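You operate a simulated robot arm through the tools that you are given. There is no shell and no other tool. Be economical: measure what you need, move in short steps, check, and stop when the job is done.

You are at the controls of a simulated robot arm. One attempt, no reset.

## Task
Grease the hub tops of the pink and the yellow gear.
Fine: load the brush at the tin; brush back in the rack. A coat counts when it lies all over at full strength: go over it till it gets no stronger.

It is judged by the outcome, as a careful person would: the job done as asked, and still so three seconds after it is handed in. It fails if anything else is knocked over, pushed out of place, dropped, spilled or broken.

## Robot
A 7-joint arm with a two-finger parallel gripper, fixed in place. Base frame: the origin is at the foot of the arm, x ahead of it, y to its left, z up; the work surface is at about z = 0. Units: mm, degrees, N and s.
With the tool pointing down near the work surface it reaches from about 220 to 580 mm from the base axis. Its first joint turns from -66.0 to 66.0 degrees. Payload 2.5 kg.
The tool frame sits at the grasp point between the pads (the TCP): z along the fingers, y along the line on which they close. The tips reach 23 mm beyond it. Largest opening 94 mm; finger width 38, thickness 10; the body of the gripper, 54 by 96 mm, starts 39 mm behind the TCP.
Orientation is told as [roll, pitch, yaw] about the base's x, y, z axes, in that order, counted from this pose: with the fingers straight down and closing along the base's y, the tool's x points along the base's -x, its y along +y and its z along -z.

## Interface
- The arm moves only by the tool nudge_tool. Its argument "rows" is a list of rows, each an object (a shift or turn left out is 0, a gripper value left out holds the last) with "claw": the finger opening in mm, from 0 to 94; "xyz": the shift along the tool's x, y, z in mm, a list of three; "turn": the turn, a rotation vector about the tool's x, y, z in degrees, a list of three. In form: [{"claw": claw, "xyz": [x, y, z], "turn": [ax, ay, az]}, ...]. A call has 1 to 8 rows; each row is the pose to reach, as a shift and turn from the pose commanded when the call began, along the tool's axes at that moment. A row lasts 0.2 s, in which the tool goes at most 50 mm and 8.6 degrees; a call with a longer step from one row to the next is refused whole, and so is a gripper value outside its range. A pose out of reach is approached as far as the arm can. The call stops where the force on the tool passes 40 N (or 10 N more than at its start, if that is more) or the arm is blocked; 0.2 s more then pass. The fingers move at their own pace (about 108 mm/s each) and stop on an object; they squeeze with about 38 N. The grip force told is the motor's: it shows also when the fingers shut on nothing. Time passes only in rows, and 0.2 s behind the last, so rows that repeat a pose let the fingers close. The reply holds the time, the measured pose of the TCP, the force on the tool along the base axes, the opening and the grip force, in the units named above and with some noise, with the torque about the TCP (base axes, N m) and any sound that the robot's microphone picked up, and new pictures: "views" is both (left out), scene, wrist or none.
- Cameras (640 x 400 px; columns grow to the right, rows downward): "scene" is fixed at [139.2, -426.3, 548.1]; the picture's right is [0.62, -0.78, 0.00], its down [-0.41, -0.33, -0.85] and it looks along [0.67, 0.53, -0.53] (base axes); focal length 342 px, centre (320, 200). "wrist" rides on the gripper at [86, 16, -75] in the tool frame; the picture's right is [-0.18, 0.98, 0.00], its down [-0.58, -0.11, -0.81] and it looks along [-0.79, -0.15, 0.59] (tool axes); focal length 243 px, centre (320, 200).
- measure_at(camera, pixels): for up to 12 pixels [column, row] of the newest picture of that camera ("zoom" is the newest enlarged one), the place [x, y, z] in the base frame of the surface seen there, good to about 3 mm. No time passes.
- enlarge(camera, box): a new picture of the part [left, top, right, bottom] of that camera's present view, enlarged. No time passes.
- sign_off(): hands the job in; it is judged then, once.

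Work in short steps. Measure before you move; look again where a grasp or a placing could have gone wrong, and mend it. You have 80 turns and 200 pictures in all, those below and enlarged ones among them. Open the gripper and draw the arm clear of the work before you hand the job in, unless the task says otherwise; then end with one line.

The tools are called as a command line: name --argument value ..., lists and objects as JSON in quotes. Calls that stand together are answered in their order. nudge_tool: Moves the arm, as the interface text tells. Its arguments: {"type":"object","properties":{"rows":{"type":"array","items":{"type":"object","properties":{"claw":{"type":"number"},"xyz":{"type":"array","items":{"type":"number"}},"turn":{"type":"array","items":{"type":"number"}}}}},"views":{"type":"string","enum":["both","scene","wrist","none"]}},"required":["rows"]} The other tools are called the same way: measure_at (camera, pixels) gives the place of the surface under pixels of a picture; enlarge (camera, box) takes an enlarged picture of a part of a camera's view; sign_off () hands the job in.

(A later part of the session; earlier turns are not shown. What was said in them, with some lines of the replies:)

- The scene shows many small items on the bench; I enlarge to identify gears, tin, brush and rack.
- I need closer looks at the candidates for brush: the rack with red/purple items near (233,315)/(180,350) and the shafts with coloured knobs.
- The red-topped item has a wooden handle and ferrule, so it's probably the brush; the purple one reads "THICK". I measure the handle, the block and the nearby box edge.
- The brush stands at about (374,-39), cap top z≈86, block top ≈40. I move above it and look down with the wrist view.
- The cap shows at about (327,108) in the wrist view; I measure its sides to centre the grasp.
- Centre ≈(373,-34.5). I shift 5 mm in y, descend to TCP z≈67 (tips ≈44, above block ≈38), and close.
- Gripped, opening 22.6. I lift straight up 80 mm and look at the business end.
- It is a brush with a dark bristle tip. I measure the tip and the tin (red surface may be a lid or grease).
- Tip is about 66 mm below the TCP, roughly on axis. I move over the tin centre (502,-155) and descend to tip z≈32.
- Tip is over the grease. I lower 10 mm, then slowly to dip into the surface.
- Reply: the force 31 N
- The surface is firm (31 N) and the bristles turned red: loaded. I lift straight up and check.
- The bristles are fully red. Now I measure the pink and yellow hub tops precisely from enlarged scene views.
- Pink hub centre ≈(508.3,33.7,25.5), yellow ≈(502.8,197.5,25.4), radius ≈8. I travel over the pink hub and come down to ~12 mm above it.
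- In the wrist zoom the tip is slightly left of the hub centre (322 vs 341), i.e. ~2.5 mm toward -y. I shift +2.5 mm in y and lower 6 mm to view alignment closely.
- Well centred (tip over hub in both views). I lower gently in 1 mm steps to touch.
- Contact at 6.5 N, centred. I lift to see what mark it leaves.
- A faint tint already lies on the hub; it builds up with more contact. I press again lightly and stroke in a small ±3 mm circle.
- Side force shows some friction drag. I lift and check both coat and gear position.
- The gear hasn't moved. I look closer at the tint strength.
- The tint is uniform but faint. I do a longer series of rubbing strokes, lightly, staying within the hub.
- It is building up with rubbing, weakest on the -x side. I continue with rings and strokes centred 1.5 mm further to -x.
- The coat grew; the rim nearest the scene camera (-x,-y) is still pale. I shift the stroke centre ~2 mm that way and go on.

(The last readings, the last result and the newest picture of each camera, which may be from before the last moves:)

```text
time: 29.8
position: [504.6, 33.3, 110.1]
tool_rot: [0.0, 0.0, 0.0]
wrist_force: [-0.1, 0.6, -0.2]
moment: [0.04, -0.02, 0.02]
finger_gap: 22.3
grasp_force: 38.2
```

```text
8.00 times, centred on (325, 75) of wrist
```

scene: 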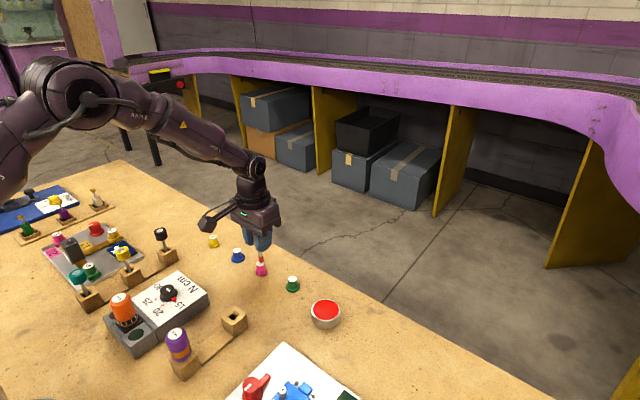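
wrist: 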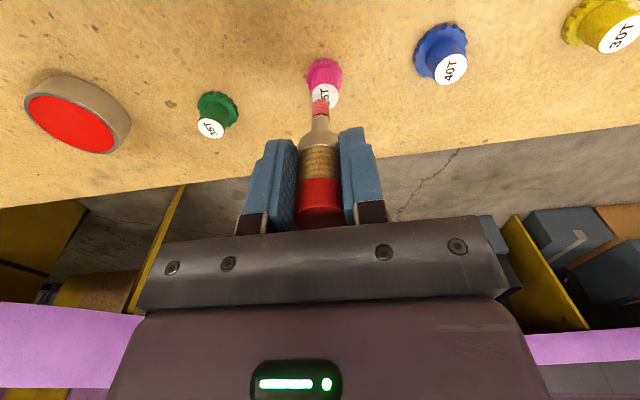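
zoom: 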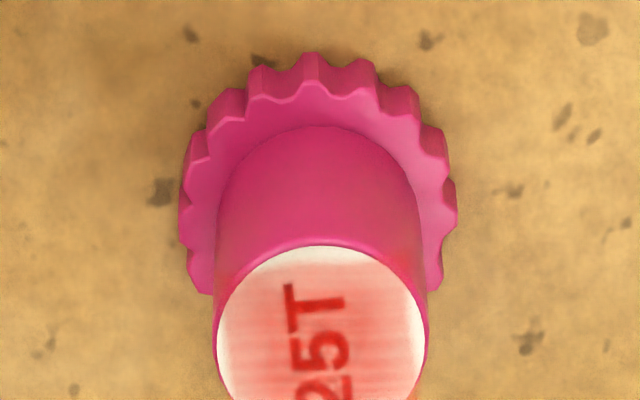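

Little change, and the force there was ~0 N, so the brush probably slid up a bit in the grip. I check the brush and press a little deeper to find contact.

enlarge --camera "wrist" --box '[220, 60, 420, 240]'

nudge_tool --rows '[{"xyz": [0, -0.5, 17]}, {"xyz": [0, -0.5, 20]}, {"xyz": [0, -0.5, 20]}]' --views "none"

enlarge --camera "scene" --box '[242, 240, 282, 280]'

enlarge --camera "wrist" --box '[290, 50, 350, 120]'

```text
2.22 times, centred on (320, 150) of wrist
```

zoom: 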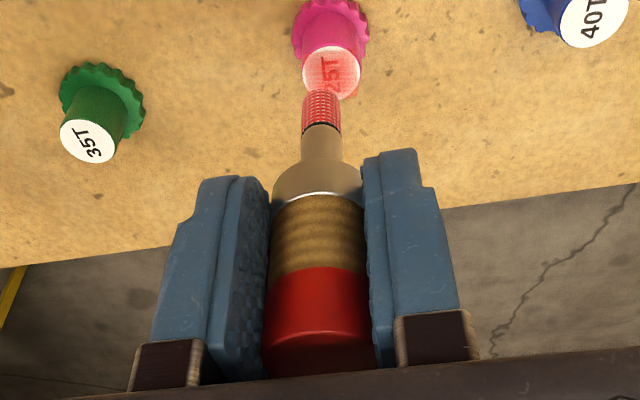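

```text
time: 30.6
position: [504.8, 33.1, 90.8]
tool_rot: [0.0, 0.0, 0.0]
wrist_force: [-0.4, 0.3, -0.8]
moment: [-0.01, 0.01, -0.02]
finger_gap: 22.4
grasp_force: 38.3
```

```text
10.00 times, centred on (262, 260) of scene
```

zoom: 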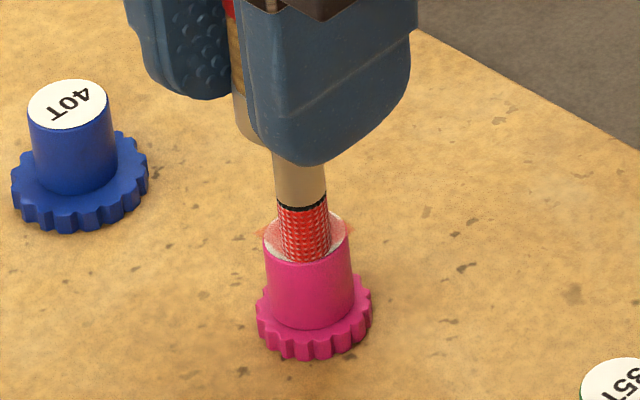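

```text
5.71 times, centred on (320, 85) of wrist
```

zoom: 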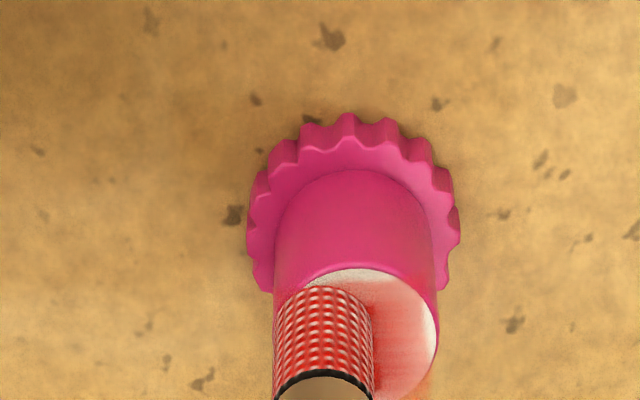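

The brush did slide ~1.5 mm up in the grip, and it isn't touching now. The wrist view shows the hub centre at y≈36.5 and the pale rim is parallax of the coat layer in both views. I recentre and find contact again.

nudge_tool --rows '[{"xyz": [0, 0, -5]}, {"xyz": [-2.8, 2.6, -5]}, {"xyz": [-2.8, 2.6, 0]}, {"xyz": [-2.8, 2.6, 0.7]}, {"xyz": [-2.8, 2.6, 1.4]}, {"xyz": [-2.8, 2.6, 1.4]}]' --views "none"

enlarge --camera "scene" --box '[242, 240, 282, 280]'

enlarge --camera "wrist" --box '[290, 50, 350, 120]'

```text
time: 32.0
position: [509.8, 36.9, 89.1]
tool_rot: [-0.1, -0.1, 0.0]
wrist_force: [0.0, 0.4, 9.9]
moment: [0.01, 0.01, -0.02]
finger_gap: 22.3
grasp_force: 38.0
```

```text
10.00 times, centred on (262, 260) of scene
```

zoom: 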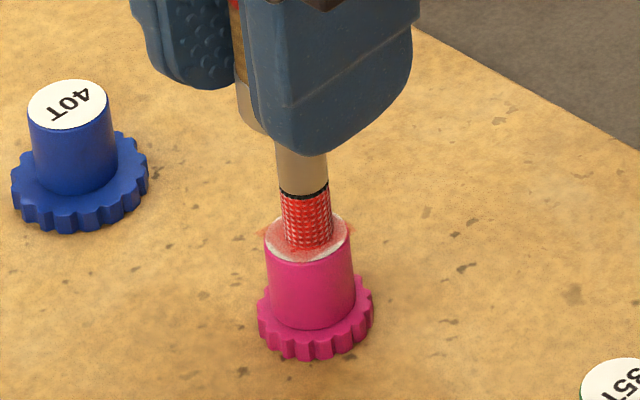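

```text
5.71 times, centred on (320, 85) of wrist
```

zoom: 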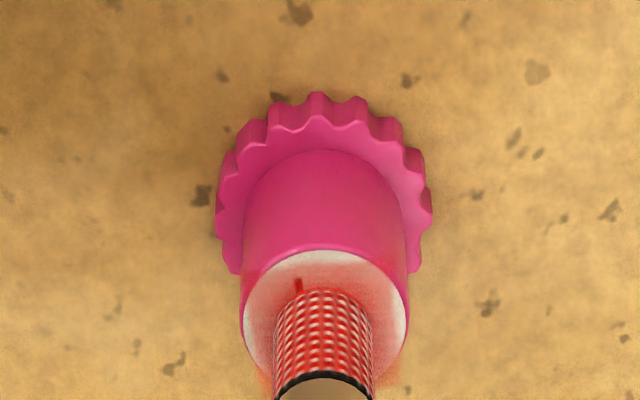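

Contact at ~10 N, centred. I rub rings and crosses at this height.

nudge_tool --rows '[{"xyz": [3.5, 0, -0.2]}, {"xyz": [2.5, 2.5, -0.2]}, {"xyz": [0, 3.5, -0.2]}, {"xyz": [-2.5, 2.5, -0.2]}, {"xyz": [-3.5, 0, -0.2]}, {"xyz": [-2.5, -2.5, -0.2]}, {"xyz": [0, -3.5, -0.2]}, {"xyz": [2.5, -2.5, -0.2]}]' --views "none"

nudge_tool --rows '[{"xyz": [1, 2.5, 0]}, {"xyz": [-6, 2.5, 0]}, {"xyz": [1, 2.5, 0]}, {"xyz": [-2.5, 6, 0]}, {"xyz": [-2.5, -1, 0]}, {"xyz": [-2.5, 6, 0]}, {"xyz": [0, 5, 0]}, {"xyz": [-2.5, 2.5, 0]}]' --views "none"

nudge_tool --rows '[{"xyz": [0, 0, -3]}, {"xyz": [0, 0, -20]}, {"xyz": [0, 0, -20]}]' --views "none"

enlarge --camera "scene" --box '[250, 254, 272, 274]'

enlarge --camera "wrist" --box '[300, 50, 350, 100]'

```text
time: 33.8
position: [504.7, 30.8, 89.3]
tool_rot: [-0.1, 0.0, 0.0]
wrist_force: [2.2, -0.3, 5.1]
moment: [0.0, -0.16, -0.03]
finger_gap: 22.3
grasp_force: 38.2
```

```text
time: 35.6
position: [508.4, 36.0, 89.9]
tool_rot: [-0.2, -0.1, -0.1]
wrist_force: [1.0, -0.2, 0.0]
moment: [-0.02, 0.01, 0.02]
finger_gap: 22.7
grasp_force: 38.2
```

```text
time: 36.4
position: [508.5, 36.2, 109.4]
tool_rot: [-0.1, 0.0, 0.0]
wrist_force: [-0.1, -0.5, -0.1]
moment: [0.04, 0.0, 0.0]
finger_gap: 22.1
grasp_force: 37.9
```

```text
16.00 times, centred on (261, 264) of scene
```

zoom: 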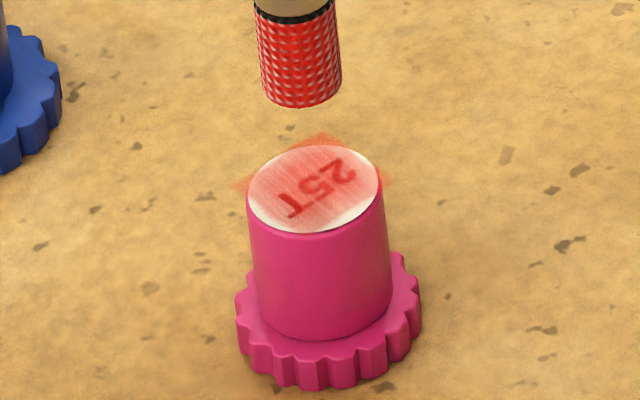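

```text
8.00 times, centred on (325, 75) of wrist
```

zoom: 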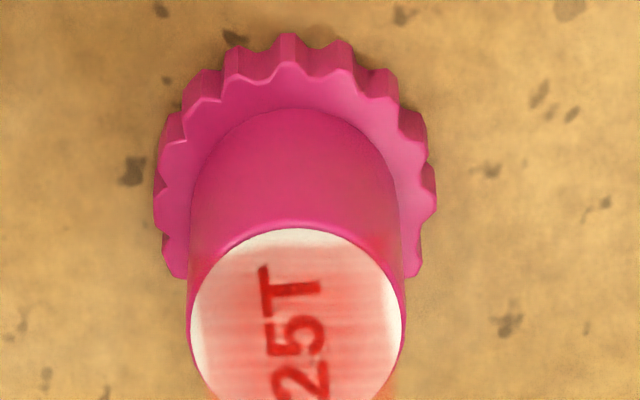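

No change from the last rub: either it is at full strength or the brush has run dry. I reload at the tin to find out.

nudge_tool --rows '[{"xyz": [0, 0, -35]}, {"xyz": [1, -45, -35]}, {"xyz": [2, -90, -35]}, {"xyz": [4, -135, -35]}, {"xyz": [6, -175, -35]}, {"xyz": [6.3, -191.4, -35]}, {"xyz": [6.3, -191.4, -5]}, {"xyz": [6.3, -191.4, 12]}]' --views "none"

enlarge --camera "scene" --box '[300, 280, 350, 330]'

enlarge --camera "scene" --box '[250, 254, 272, 274]'

```text
time: 38.2
position: [500.9, -155.3, 96.1]
tool_rot: [0.1, 0.0, 0.0]
wrist_force: [0.4, -0.3, 0.0]
moment: [-0.02, -0.02, 0.0]
finger_gap: 22.0
grasp_force: 38.0
```

```text
8.00 times, centred on (325, 305) of scene
```

zoom: 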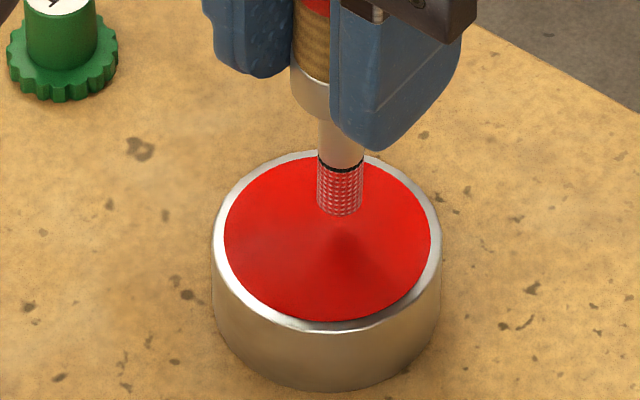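

```text
16.00 times, centred on (261, 264) of scene
```

zoom: 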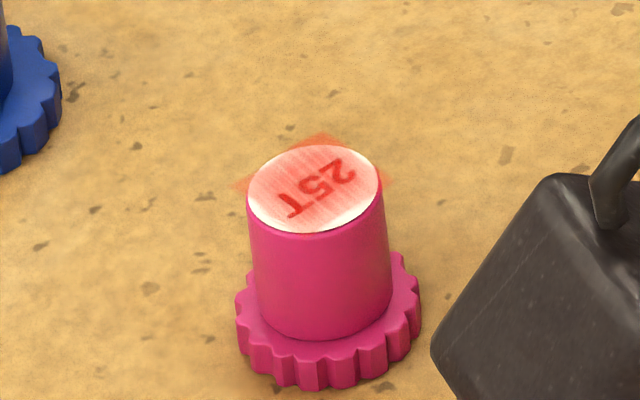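

The bristles look paler than after the first dip, so the load was spent. I dip gently again.

nudge_tool --rows '[{"xyz": [0, 0, 8]}, {"xyz": [0, 0, 11]}, {"xyz": [0, 0, 12.2]}, {"xyz": [2, 0, 12.7]}, {"xyz": [0, 2, 12.7]}, {"xyz": [-2, 0, 12.7]}, {"xyz": [0, 0, 12.7]}, {"xyz": [0, 0, 12.7]}]' --views "none"

nudge_tool --rows '[{"xyz": [0, 0, -4]}, {"xyz": [0, 0, -20]}, {"xyz": [0, 0, -20]}]' --views "none"

enlarge --camera "scene" --box '[300, 280, 350, 330]'

```text
time: 40.0
position: [502.1, -154.6, 84.6]
tool_rot: [0.1, -0.2, 0.0]
wrist_force: [4.1, -0.8, 7.4]
moment: [-0.09, -0.31, -0.01]
finger_gap: 22.0
grasp_force: 38.2
```

```text
time: 40.8
position: [502.7, -155.4, 105.2]
tool_rot: [0.0, 0.1, 0.1]
wrist_force: [0.1, -1.1, -0.2]
moment: [-0.01, -0.05, -0.02]
finger_gap: 22.4
grasp_force: 38.5
```

```text
8.00 times, centred on (325, 305) of scene
```

zoom: 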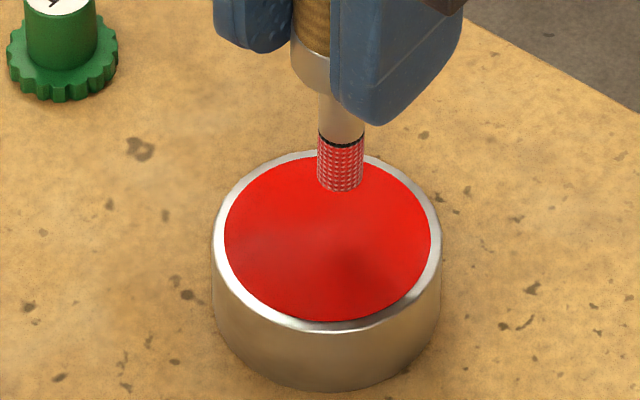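

I compare the bristles in the wrist view at the same magnification as after the first dip.

enlarge --camera "wrist" --box '[220, 60, 420, 240]'

enlarge --camera "wrist" --box '[300, 90, 340, 130]'

```text
2.22 times, centred on (320, 150) of wrist
```

zoom: 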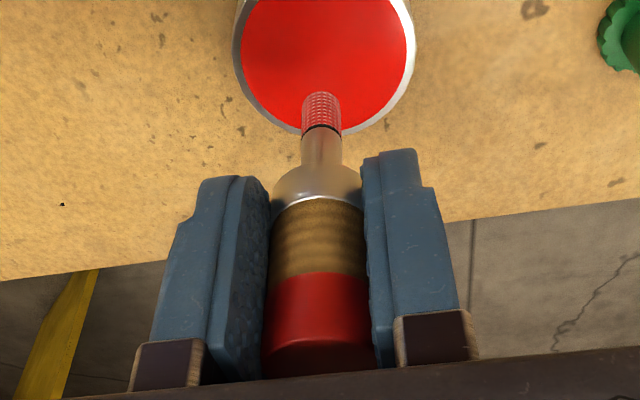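

```text
10.00 times, centred on (320, 110) of wrist
```

zoom: 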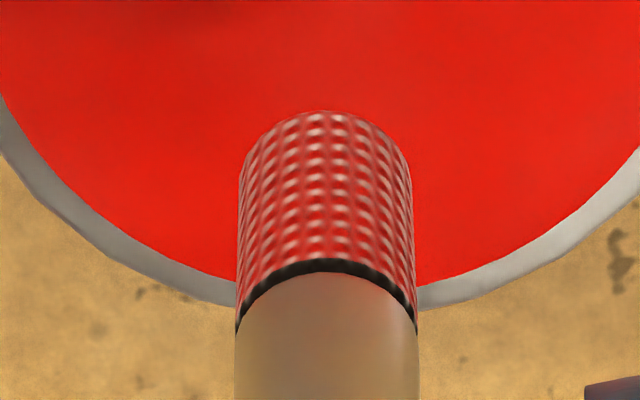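

Likely loaded. I go back to the pink hub and rub again to see whether it strengthens.

nudge_tool --rows '[{"xyz": [0, 5, -25]}, {"xyz": [-1, 50, -25]}, {"xyz": [-2, 95, -25]}, {"xyz": [-4, 140, -25]}, {"xyz": [-6, 180, -25]}, {"xyz": [-6.4, 191.5, -25]}, {"xyz": [-6.4, 191.5, 5]}, {"xyz": [-6.4, 191.5, 13]}]' --views "none"

nudge_tool --rows '[{"xyz": [0, 0, 1.5]}, {"xyz": [0, 0, 2.6]}, {"xyz": [3.5, 0, 2.6]}, {"xyz": [2.5, 2.5, 2.6]}, {"xyz": [0, 3.5, 2.6]}, {"xyz": [-2.5, 2.5, 2.6]}, {"xyz": [-3.5, 0, 2.6]}, {"xyz": [-2.5, -2.5, 2.6]}]' --views "none"

nudge_tool --rows '[{"xyz": [2.5, -1, 0]}, {"xyz": [5, 0, 0]}, {"xyz": [2.5, 2.5, 0]}, {"xyz": [2.5, 2.5, -3]}, {"xyz": [2.5, 2.5, -20]}, {"xyz": [2.5, 2.5, -20]}]' --views "none"

enlarge --camera "scene" --box '[250, 254, 272, 274]'

enlarge --camera "wrist" --box '[295, 50, 355, 110]'

```text
time: 42.6
position: [508.5, 36.3, 92.2]
tool_rot: [0.0, 0.0, -0.1]
wrist_force: [-0.2, -0.2, -0.8]
moment: [-0.03, 0.0, 0.07]
finger_gap: 22.1
grasp_force: 38.1
```

```text
time: 44.4
position: [510.6, 34.1, 89.2]
tool_rot: [-0.1, -0.1, 0.1]
wrist_force: [1.0, 2.1, 5.6]
moment: [0.17, -0.04, -0.01]
finger_gap: 22.0
grasp_force: 38.1
```

```text
time: 45.8
position: [508.0, 35.4, 109.0]
tool_rot: [0.0, 0.0, 0.0]
wrist_force: [-0.3, 0.4, -0.6]
moment: [-0.05, -0.02, 0.0]
finger_gap: 22.1
grasp_force: 37.9
```

```text
16.00 times, centred on (261, 264) of scene
```

zoom: 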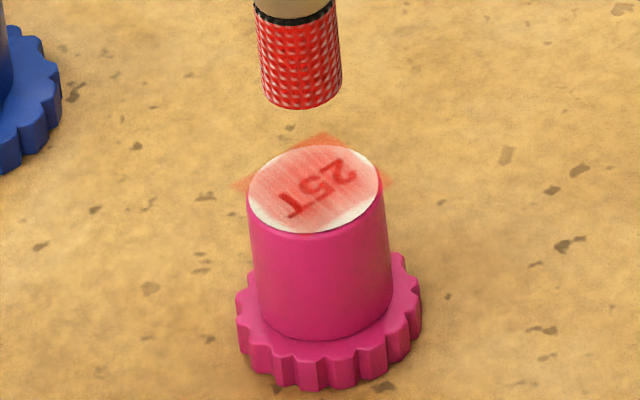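

```text
6.67 times, centred on (325, 80) of wrist
```

zoom: 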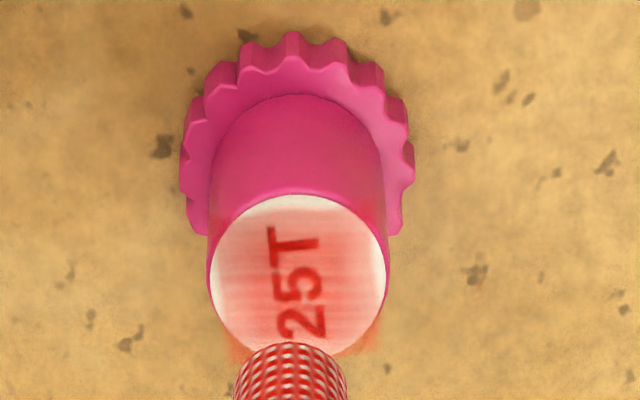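

No visible change after a reload. To rule out missed edges, I do one wider ring (5 mm) plus a cross and compare once more.

nudge_tool --rows '[{"xyz": [0, 0, 17]}, {"xyz": [0, 0, 20.2]}, {"xyz": [5, 0, 20.2]}, {"xyz": [4.3, 2.5, 20.2]}, {"xyz": [2.5, 4.3, 20.2]}, {"xyz": [0, 5, 20.2]}, {"xyz": [-2.5, 4.3, 20.2]}, {"xyz": [-4.3, 2.5, 20.2]}]' --views "none"

nudge_tool --rows '[{"xyz": [-0.7, -2.5, 0]}, {"xyz": [0, -5, 0]}, {"xyz": [1.8, -6.8, 0]}, {"xyz": [4.3, -7.5, 0]}, {"xyz": [6.8, -6.8, 0]}, {"xyz": [8.6, -5, 0]}, {"xyz": [9.3, -2.5, 0]}, {"xyz": [-0.7, -2.5, 0]}]' --views "none"

nudge_tool --rows '[{"xyz": [5, 0, 0]}, {"xyz": [5, 5, 0]}, {"xyz": [5, -5, 0]}, {"xyz": [5, 0, 0]}, {"xyz": [5, 0, -3]}, {"xyz": [5, 0, -20]}, {"xyz": [5, 0, -20]}]' --views "none"

enlarge --camera "scene" --box '[250, 254, 272, 274]'

enlarge --camera "wrist" --box '[295, 50, 355, 110]'

```text
time: 47.6
position: [513.8, 39.9, 89.0]
tool_rot: [0.2, -0.1, 0.1]
wrist_force: [-2.5, 2.5, 10.5]
moment: [0.18, 0.16, 0.03]
finger_gap: 22.3
grasp_force: 38.2
```

```text
time: 49.4
position: [513.3, 37.3, 89.4]
tool_rot: [-0.1, 0.0, 0.0]
wrist_force: [-6.1, -0.6, 15.8]
moment: [-0.05, 0.37, -0.02]
finger_gap: 22.7
grasp_force: 38.2
```

```text
time: 51.0
position: [508.9, 36.4, 108.3]
tool_rot: [0.0, 0.1, 0.0]
wrist_force: [0.2, 0.8, -0.2]
moment: [-0.01, 0.02, 0.0]
finger_gap: 22.2
grasp_force: 37.9
```

```text
16.00 times, centred on (261, 264) of scene
```

zoom: 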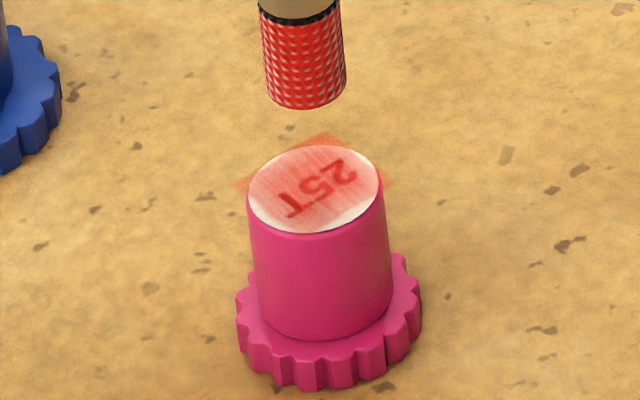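

```text
6.67 times, centred on (325, 80) of wrist
```

zoom: 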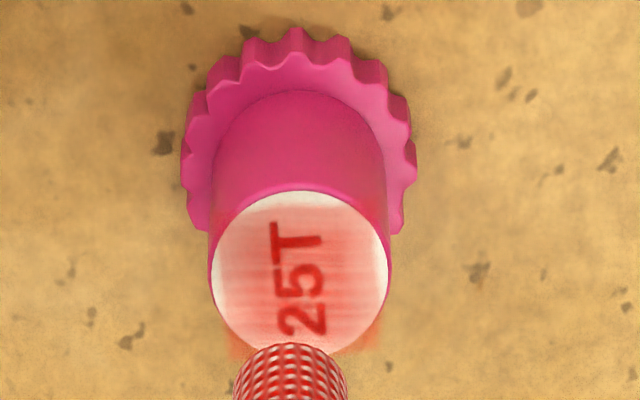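

Unchanged: the pink coat is saturated and the gear hasn't moved. On to the yellow hub (≈503.3, 200), hovering at ~5 mm.

nudge_tool --rows '[{"xyz": [0, 0, -20]}, {"xyz": [1, 40, -20]}, {"xyz": [3, 85, -20]}, {"xyz": [5, 130, -20]}, {"xyz": [5.3, 163.4, -20]}, {"xyz": [5.3, 163.4, 0]}, {"xyz": [5.3, 163.4, 13]}, {"xyz": [5.3, 163.4, 14]}]'

enlarge --camera "scene" --box '[193, 216, 233, 256]'

enlarge --camera "wrist" --box '[290, 50, 350, 120]'

```text
time: 52.8
position: [504.2, 200.6, 94.9]
tool_rot: [0.0, 0.0, 0.0]
wrist_force: [-0.3, 0.9, -0.6]
moment: [0.0, -0.02, -0.03]
finger_gap: 22.2
grasp_force: 38.2
```

scene: 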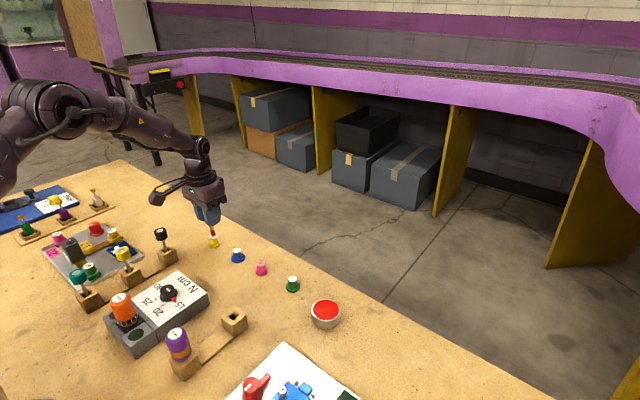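
wrist: 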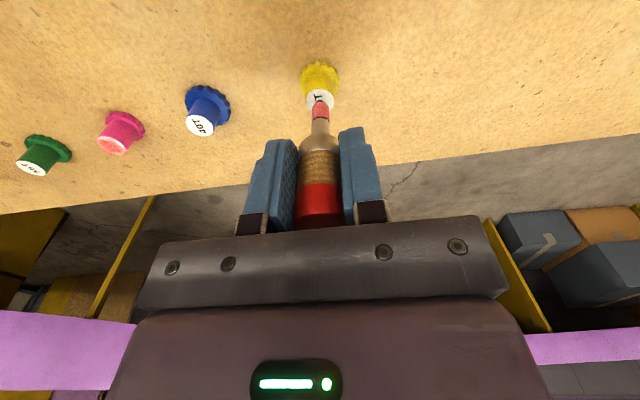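

```text
10.00 times, centred on (213, 236) of scene
```

zoom: 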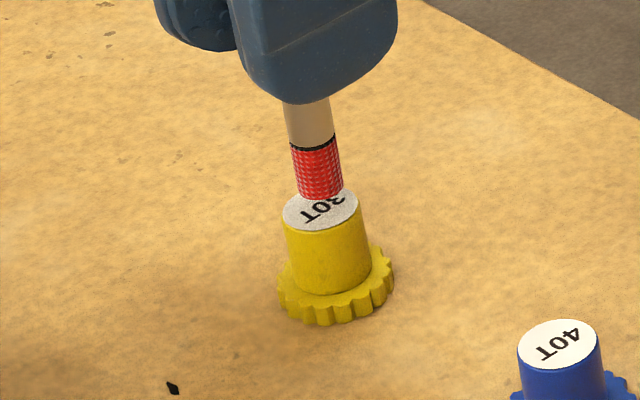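

```text
5.71 times, centred on (320, 85) of wrist
```

zoom: 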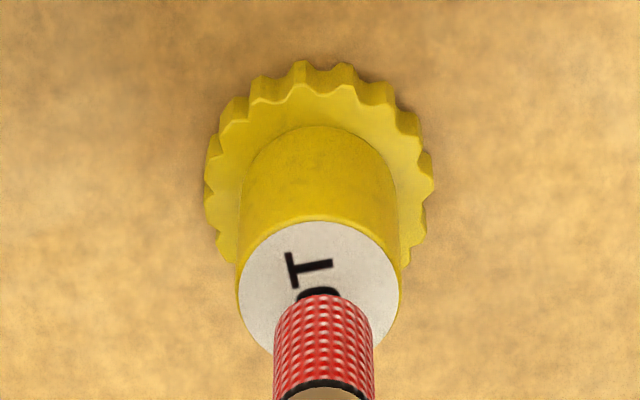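

Well centred over yellow. I descend to light contact and rub with rings and strokes.

nudge_tool --rows '[{"xyz": [0, -0.4, 3]}, {"xyz": [0, -0.4, 5]}, {"xyz": [0, -0.4, 5.6]}, {"xyz": [0, -0.4, 5.6]}]' --views "none"

nudge_tool --rows '[{"xyz": [3.5, 0, 0]}, {"xyz": [2.5, 2.5, 0]}, {"xyz": [0, 3.5, 0]}, {"xyz": [-2.5, 2.5, 0]}, {"xyz": [-3.5, 0, 0]}, {"xyz": [-2.5, -2.5, 0]}, {"xyz": [0, -3.5, 0]}, {"xyz": [2.5, -2.5, 0]}]' --views "none"

nudge_tool --rows '[{"xyz": [1.5, 2.5, 0]}, {"xyz": [-6.5, 2.5, 0]}, {"xyz": [1.5, 2.5, 0]}, {"xyz": [-2.5, 6.5, 0]}, {"xyz": [-2.5, -1.5, 0]}, {"xyz": [-2.5, 2.5, 0]}, {"xyz": [-2.5, 2.5, -3]}, {"xyz": [-2.5, 2.5, -20]}]' --views "none"

enlarge --camera "scene" --box '[202, 226, 224, 246]'

enlarge --camera "wrist" --box '[295, 50, 355, 110]'

```text
time: 53.8
position: [503.2, 199.7, 89.1]
tool_rot: [0.0, 0.0, 0.0]
wrist_force: [-0.1, -0.2, 2.0]
moment: [-0.01, -0.03, 0.02]
finger_gap: 22.2
grasp_force: 38.0
```

```text
time: 55.6
position: [501.2, 196.6, 88.7]
tool_rot: [0.0, 0.0, -0.1]
wrist_force: [0.8, 0.3, 0.8]
moment: [-0.01, -0.03, 0.01]
finger_gap: 22.0
grasp_force: 38.2
```

```text
time: 57.4
position: [503.3, 198.7, 109.7]
tool_rot: [0.0, 0.1, 0.0]
wrist_force: [-0.3, 0.8, 0.0]
moment: [-0.03, 0.0, -0.01]
finger_gap: 22.3
grasp_force: 38.2
```

```text
16.00 times, centred on (213, 236) of scene
```

zoom: 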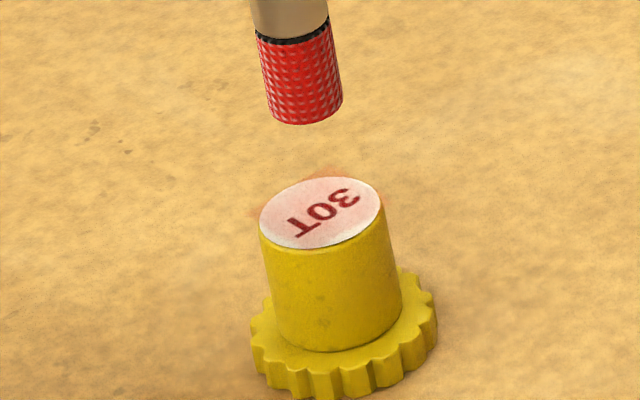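

```text
6.67 times, centred on (325, 80) of wrist
```

zoom: 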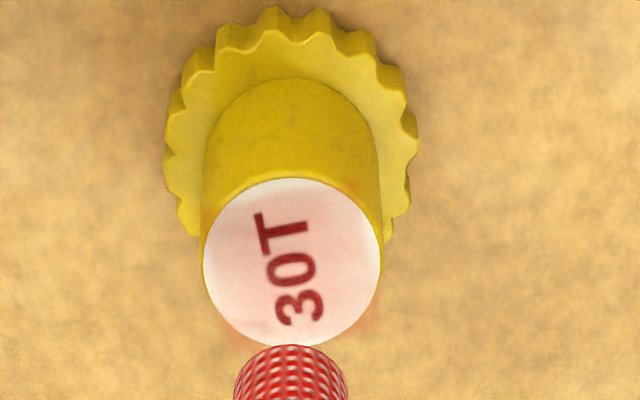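

The coat is building as on pink. I repeat with slightly firmer contact (0.5 mm deeper) and more passes.

nudge_tool --rows '[{"xyz": [0, 0.3, 17]}, {"xyz": [0, 0.3, 20.6]}, {"xyz": [4, 0.3, 20.6]}, {"xyz": [3, 3, 20.6]}, {"xyz": [0, 4, 20.6]}, {"xyz": [-3, 3, 20.6]}, {"xyz": [-4, 0.3, 20.6]}, {"xyz": [-3, -3, 20.6]}]' --views "none"

nudge_tool --rows '[{"xyz": [3, -1, 0]}, {"xyz": [6, 0, 0]}, {"xyz": [7, 3, 0]}, {"xyz": [-1, 3, 0]}, {"xyz": [7, 3, 0]}, {"xyz": [3, 3, 0]}, {"xyz": [3, 7, 0]}, {"xyz": [3, -1, 0]}]' --views "none"

nudge_tool --rows '[{"xyz": [0, 8, 0]}, {"xyz": [3, 7, 0]}, {"xyz": [-3, 1, 0]}, {"xyz": [3, 1, 0]}, {"xyz": [-3, 7, 0]}, {"xyz": [0, 4, 0]}, {"xyz": [0, 4, -3]}, {"xyz": [0, 4, -20]}]' --views "none"

enlarge --camera "scene" --box '[202, 226, 224, 246]'

enlarge --camera "wrist" --box '[295, 50, 355, 110]'

```text
time: 59.2
position: [507.3, 195.6, 90.1]
tool_rot: [0.1, -0.1, -0.1]
wrist_force: [0.9, 3.2, 5.6]
moment: [0.19, -0.09, -0.02]
finger_gap: 22.0
grasp_force: 37.7
```

```text
time: 61.0
position: [503.8, 196.6, 89.6]
tool_rot: [0.1, 0.0, 0.0]
wrist_force: [0.8, 2.5, 5.6]
moment: [0.15, -0.03, 0.0]
finger_gap: 22.2
grasp_force: 37.9
```

```text
time: 62.8
position: [501.9, 199.7, 108.2]
tool_rot: [0.0, 0.1, 0.0]
wrist_force: [0.4, -0.5, 0.4]
moment: [0.0, -0.01, -0.03]
finger_gap: 22.2
grasp_force: 37.7
```

```text
16.00 times, centred on (213, 236) of scene
```

zoom: 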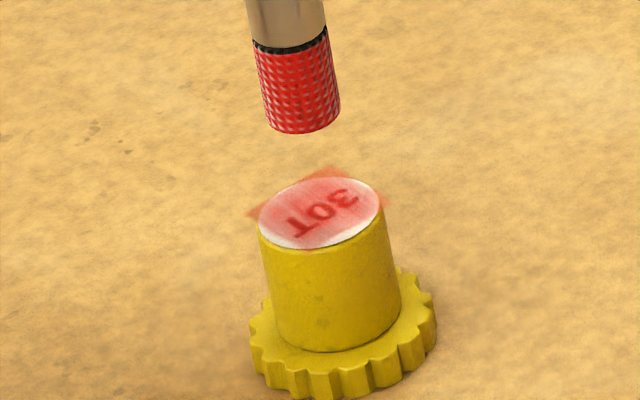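

```text
6.67 times, centred on (325, 80) of wrist
```

zoom: 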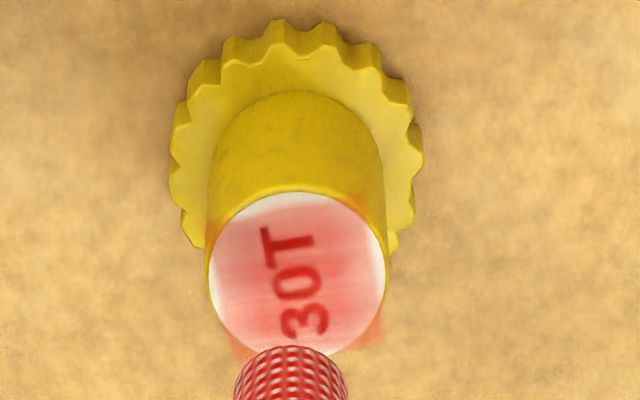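

Much stronger now, comparable with pink. One more full pass to check for saturation.

nudge_tool --rows '[{"xyz": [0, 0, 17]}, {"xyz": [0, 0, 20.1]}, {"xyz": [4.5, 0, 20.1]}, {"xyz": [3.2, 3.2, 20.1]}, {"xyz": [0, 4.5, 20.1]}, {"xyz": [-3.2, 3.2, 20.1]}, {"xyz": [-4.5, 0, 20.1]}, {"xyz": [-3.2, -3.2, 20.1]}]' --views "none"

nudge_tool --rows '[{"xyz": [3.2, -1.3, 0]}, {"xyz": [6.4, 0, 0]}, {"xyz": [7.7, 3.2, 0]}, {"xyz": [-1.3, 3.2, 0]}, {"xyz": [7.7, 3.2, 0]}, {"xyz": [3.2, 3.2, 0]}, {"xyz": [3.2, 7.7, 0]}, {"xyz": [3.2, -1.3, 0]}]' --views "none"

nudge_tool --rows '[{"xyz": [0, 8.5, 0]}, {"xyz": [3, 7.5, 0]}, {"xyz": [-3, 1, 0]}, {"xyz": [3, 1, 0]}, {"xyz": [-3, 7.5, 0]}, {"xyz": [0, 4.5, 0]}, {"xyz": [0, 4.5, -3]}, {"xyz": [0, 4.5, -20]}]' --views "none"

enlarge --camera "scene" --box '[202, 226, 224, 246]'

enlarge --camera "wrist" --box '[295, 50, 355, 110]'

enlarge --camera "scene" --box '[250, 254, 272, 274]'

```text
time: 64.6
position: [507.2, 196.5, 88.6]
tool_rot: [0.0, -0.1, 0.0]
wrist_force: [1.0, 1.7, 5.3]
moment: [0.12, -0.09, -0.03]
finger_gap: 22.0
grasp_force: 38.0
```

```text
time: 66.4
position: [502.9, 194.7, 89.6]
tool_rot: [0.1, 0.0, 0.0]
wrist_force: [0.4, 2.1, 5.3]
moment: [0.15, -0.01, 0.01]
finger_gap: 22.1
grasp_force: 37.7
```

```text
time: 68.2
position: [503.4, 196.6, 107.4]
tool_rot: [0.0, 0.1, -0.1]
wrist_force: [-0.1, -0.6, -0.8]
moment: [-0.01, 0.04, -0.03]
finger_gap: 22.0
grasp_force: 38.0
```

```text
16.00 times, centred on (213, 236) of scene
```

zoom: 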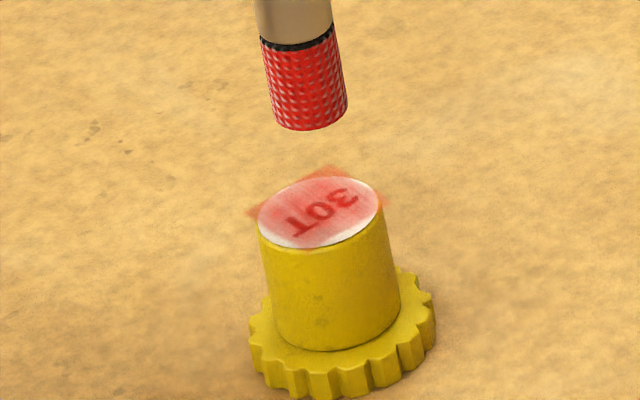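

```text
6.67 times, centred on (325, 80) of wrist
```

zoom: 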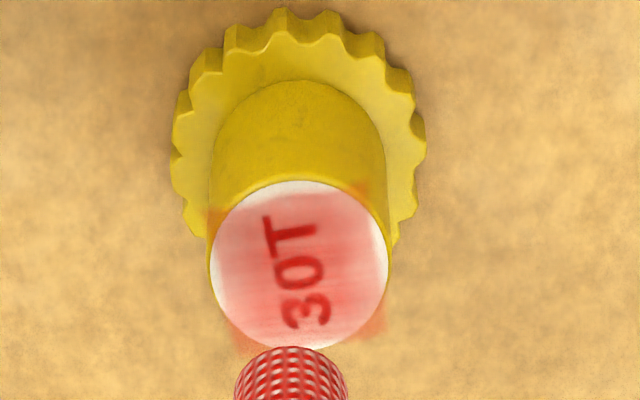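

```text
16.00 times, centred on (261, 264) of scene
```

zoom: 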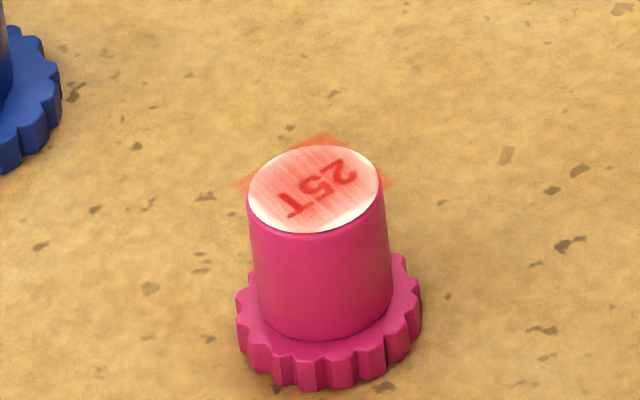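

Yellow shows no further gain; both coats are saturated. I lift high and carry the brush back above its rack socket.

nudge_tool --rows '[{"xyz": [0, 0, -45]}, {"xyz": [5, -10, -85]}, {"xyz": [25, -54, -85]}, {"xyz": [48, -96, -85]}, {"xyz": [71, -138, -85]}, {"xyz": [94, -180, -85]}, {"xyz": [115, -217, -85]}, {"xyz": [130.6, -233.5, -85]}]' --views "none"

nudge_tool --rows '[{"xyz": [0, 0, 30]}, {"xyz": [0, 0, 60]}, {"xyz": [0, 0, 60]}]'

enlarge --camera "scene" --box '[200, 270, 270, 340]'

enlarge --camera "wrist" --box '[280, 20, 370, 120]'

enlarge --camera "scene" --box '[202, 225, 272, 275]'

```text
time: 70.0
position: [373.8, -35.1, 193.3]
tool_rot: [0.1, 0.1, 0.0]
wrist_force: [-0.2, 0.7, -0.9]
moment: [-0.03, 0.02, -0.02]
finger_gap: 22.3
grasp_force: 37.6
```

```text
time: 70.8
position: [373.1, -33.6, 134.3]
tool_rot: [0.0, 0.1, 0.1]
wrist_force: [1.5, 0.3, 0.2]
moment: [0.0, 0.0, 0.02]
finger_gap: 21.9
grasp_force: 38.1
```

scene: 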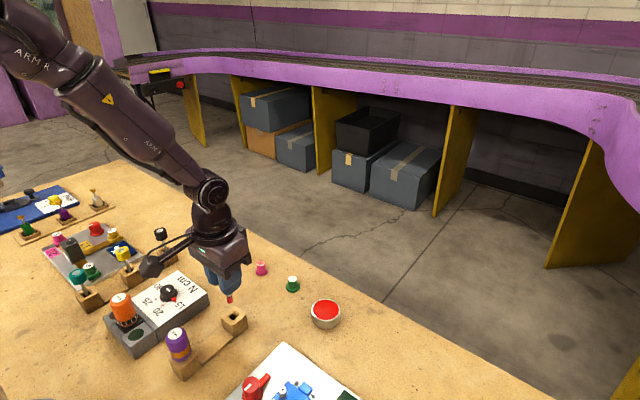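
wrist: 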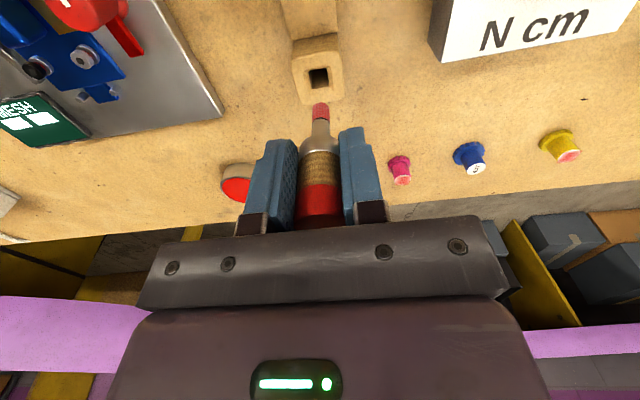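

```text
5.71 times, centred on (235, 305) of scene
```

zoom: 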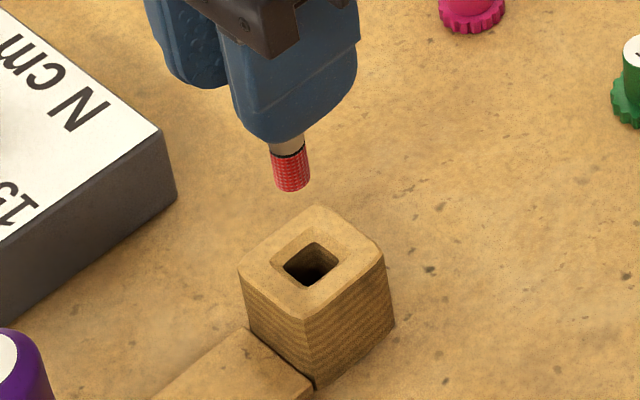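

```text
4.00 times, centred on (325, 70) of wrist
```

zoom: 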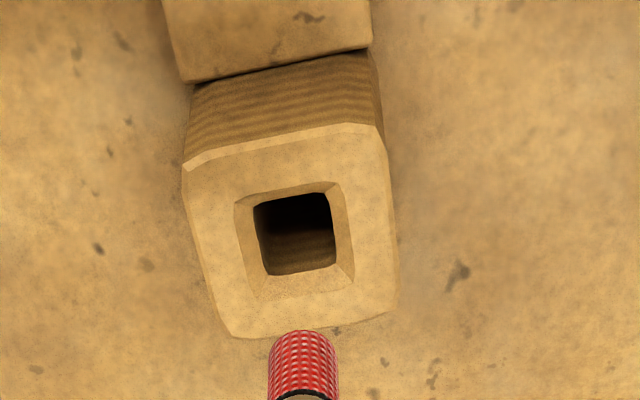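

```text
8.00 times, centred on (237, 250) of scene
```

zoom: 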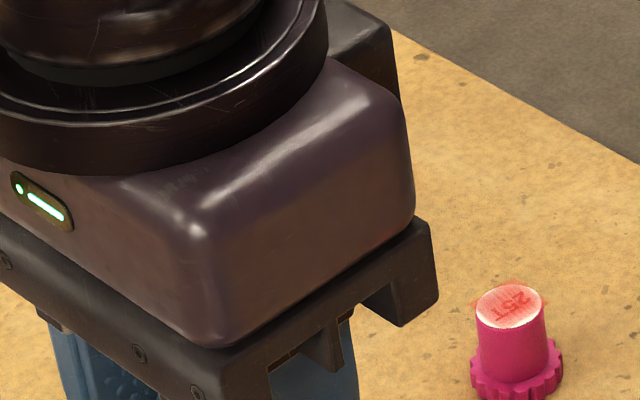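

Brush is above the socket; I measure the hole's rim from both cameras to line up.

measure_at --camera "wrist" --pixels '[[303, 70], [327, 64], [310, 94], [334, 90], [318, 60], [318, 98], [302, 80], [335, 80]]'

measure_at --camera "zoom" --pixels '[[508, 305]]'

measure_at --camera "scene" --pixels '[[225, 316], [235, 308], [243, 312], [233, 322], [221, 317], [235, 306], [245, 313], [233, 325]]'

```text
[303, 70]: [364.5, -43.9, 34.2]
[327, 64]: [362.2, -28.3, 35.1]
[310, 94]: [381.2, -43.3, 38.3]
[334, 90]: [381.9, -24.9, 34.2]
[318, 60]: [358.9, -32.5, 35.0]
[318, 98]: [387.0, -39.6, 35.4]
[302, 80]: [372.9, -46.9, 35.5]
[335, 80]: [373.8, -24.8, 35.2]
```

```text
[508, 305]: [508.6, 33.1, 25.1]
```

```text
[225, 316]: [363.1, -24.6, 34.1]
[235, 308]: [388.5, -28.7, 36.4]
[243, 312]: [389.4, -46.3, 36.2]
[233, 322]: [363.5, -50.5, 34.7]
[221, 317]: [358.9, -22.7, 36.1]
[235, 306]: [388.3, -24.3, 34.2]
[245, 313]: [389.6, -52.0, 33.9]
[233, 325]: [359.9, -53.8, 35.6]
```

Hole centre ≈(373,-35.4). I shift -1.4 mm in y and lower to just above the block for a check.

nudge_tool --rows '[{"xyz": [0, -1.4, 15]}, {"xyz": [0, -1.4, 30]}, {"xyz": [0, -1.4, 30]}]' --views "none"

enlarge --camera "scene" --box '[210, 285, 260, 335]'

enlarge --camera "wrist" --box '[280, 20, 370, 120]'

```text
time: 71.6
position: [372.5, -36.0, 103.2]
tool_rot: [0.0, 0.0, 0.0]
wrist_force: [-0.7, 0.0, 0.1]
moment: [-0.02, 0.0, 0.01]
finger_gap: 22.2
grasp_force: 38.2
```

```text
8.00 times, centred on (235, 310) of scene
```

zoom: 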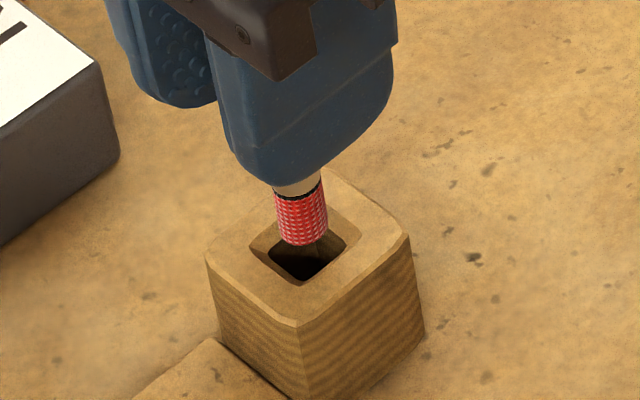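

```text
4.00 times, centred on (325, 70) of wrist
```

zoom: 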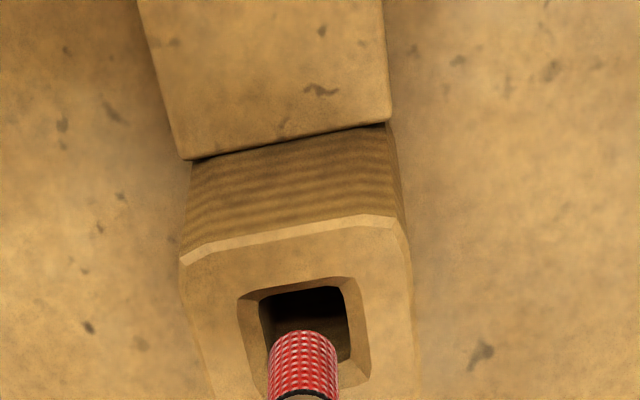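

Aligned in both views. I lower gradually, watching force.

nudge_tool --rows '[{"xyz": [0, 0.3, 5]}, {"xyz": [0, 0.3, 10]}, {"xyz": [0, 0.3, 16]}, {"xyz": [0, 0.3, 22]}, {"xyz": [0, 0.3, 28]}, {"xyz": [0, 0.3, 34]}, {"xyz": [0, 0.3, 37]}, {"xyz": [0, 0.3, 37]}]'

enlarge --camera "scene" --box '[210, 285, 260, 335]'

```text
time: 73.4
position: [372.6, -35.6, 66.9]
tool_rot: [-0.1, 0.0, 0.1]
wrist_force: [0.3, 0.0, 0.4]
moment: [-0.01, -0.01, 0.03]
finger_gap: 22.0
grasp_force: 37.6
```

scene: 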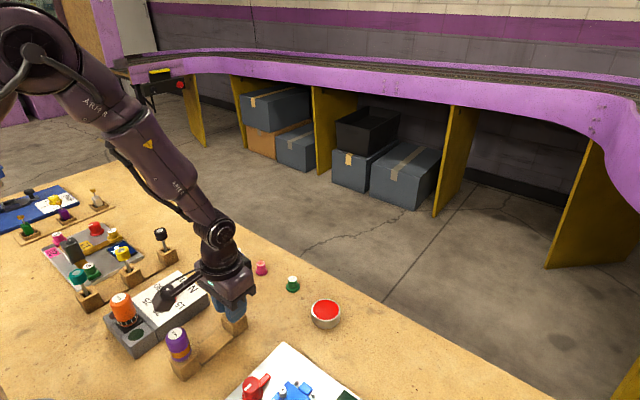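
wrist: 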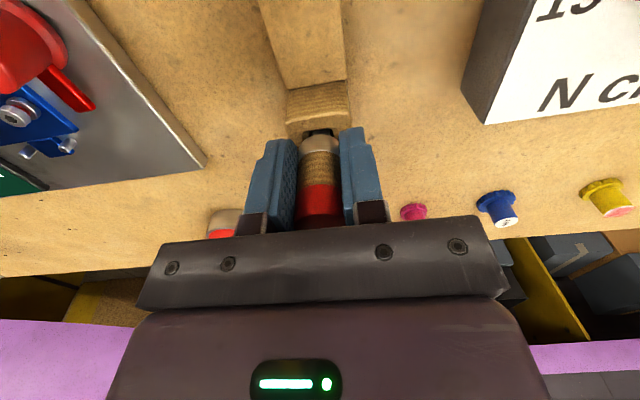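

```text
8.00 times, centred on (235, 310) of scene
```

zoom: 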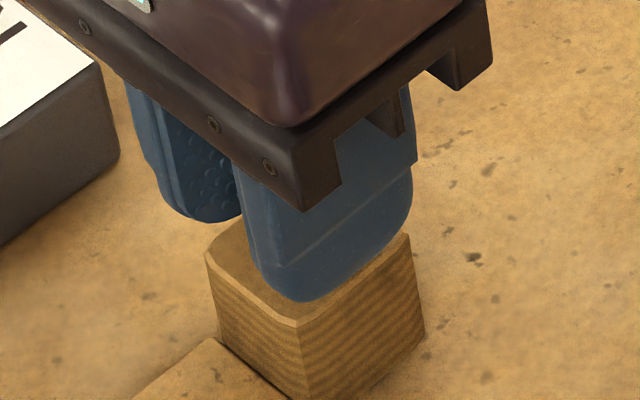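

It went in freely with no force. I lower the last ~2 mm to its seat, then open.

nudge_tool --rows '[{"xyz": [0, 0, 1]}, {"xyz": [0, 0, 2]}, {"xyz": [0, 0, 2.5]}, {"xyz": [0, 0, 2.5]}]' --views "none"

nudge_tool --rows '[{"claw": 30, "xyz": [0, 0, 0]}, {"claw": 50, "xyz": [0, 0, 0]}, {"claw": 60, "xyz": [0, 0, 0]}, {"claw": 60, "xyz": [0, 0, -10]}, {"xyz": [0, 0, -45]}, {"xyz": [0, 0, -90]}, {"xyz": [0, 0, -130]}]'

enlarge --camera "scene" --box '[190, 280, 270, 350]'

```text
time: 74.4
position: [373.1, -35.4, 63.8]
tool_rot: [0.0, 0.0, -0.1]
wrist_force: [0.1, 1.4, 0.3]
moment: [-0.01, -0.02, -0.02]
finger_gap: 22.1
grasp_force: 38.1
```

```text
time: 76.0
position: [372.6, -35.5, 194.2]
tool_rot: [0.1, 0.0, 0.0]
wrist_force: [-0.2, 0.4, -0.5]
moment: [0.02, 0.03, -0.01]
finger_gap: 60.1
grasp_force: 0.0
```

scene: 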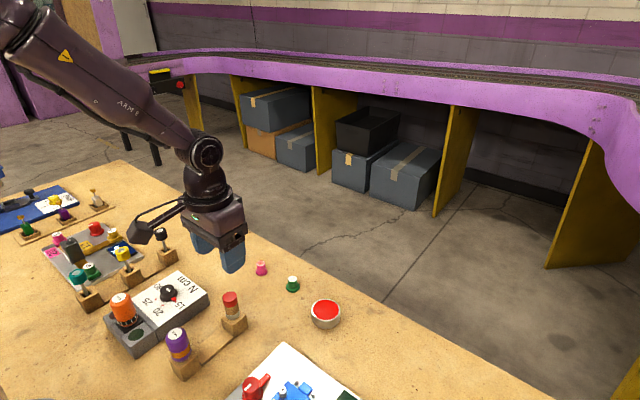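
wrist: 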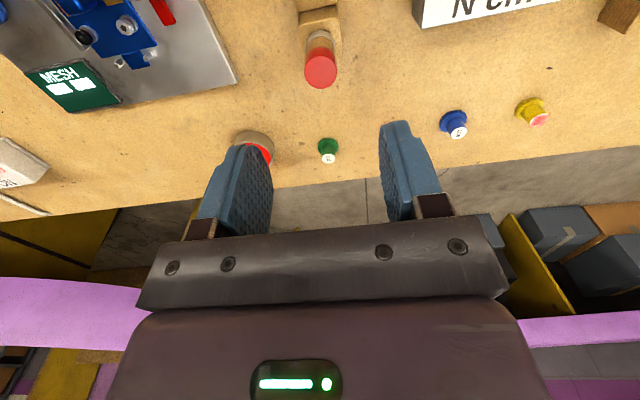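

```text
5.71 times, centred on (230, 315) of scene
```

zoom: 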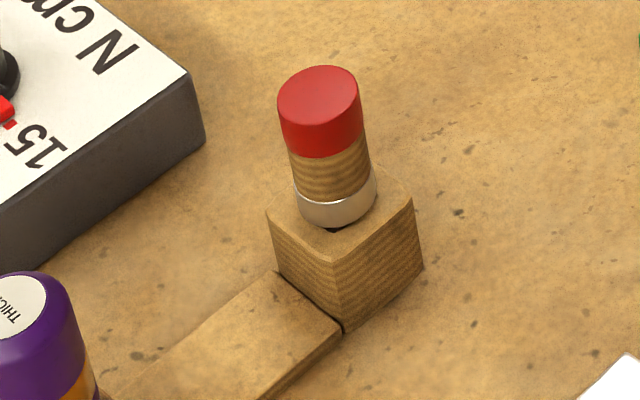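

The brush stands in the rack as before. I raise the arm clear and compare both coats in even light.

nudge_tool --rows '[{"xyz": [20, 0, -40]}, {"xyz": [40, 0, -80]}, {"claw": 94, "xyz": [50, 0, -120]}, {"xyz": [50, 0, -120]}]' --views "scene"

enlarge --camera "scene" --box '[250, 254, 272, 274]'

enlarge --camera "scene" --box '[202, 226, 224, 246]'

```text
time: 77.0
position: [320.9, -36.2, 314.3]
tool_rot: [0.0, 0.0, 0.0]
wrist_force: [-0.1, -0.6, -0.7]
moment: [0.02, -0.03, 0.0]
finger_gap: 94.0
grasp_force: 0.1
```

scene: 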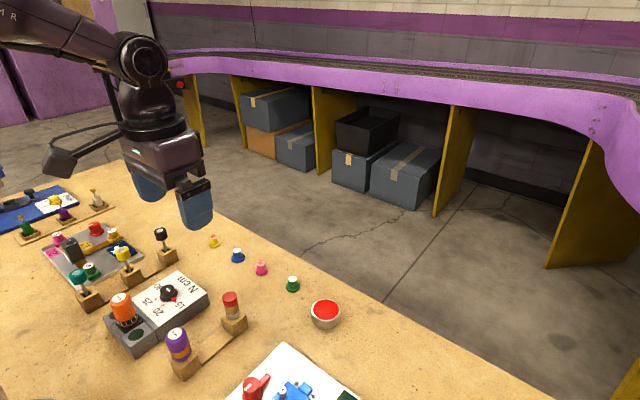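

```text
16.00 times, centred on (261, 264) of scene
```

zoom: 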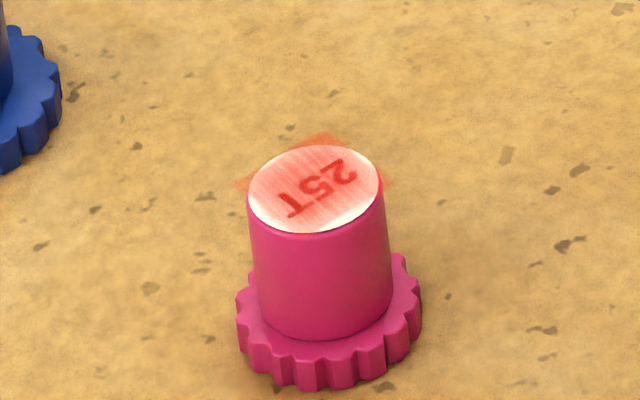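

```text
16.00 times, centred on (213, 236) of scene
```

zoom: 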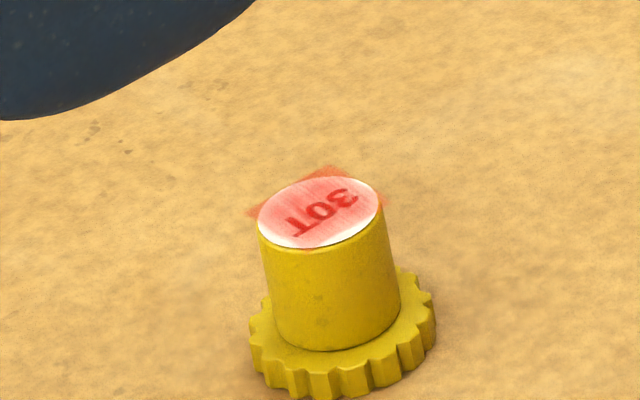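

Both coats look equally strong and cover the tops, the gears are where they were, the brush is in the rack and the arm is clear. Handing in.

sign_off

```text
The job is handed in.
```

The hub tops of the pink and yellow gears are greased all over, each brushed until further passes made no visible difference. The brush is back in its rack, and nothing else was disturbed.
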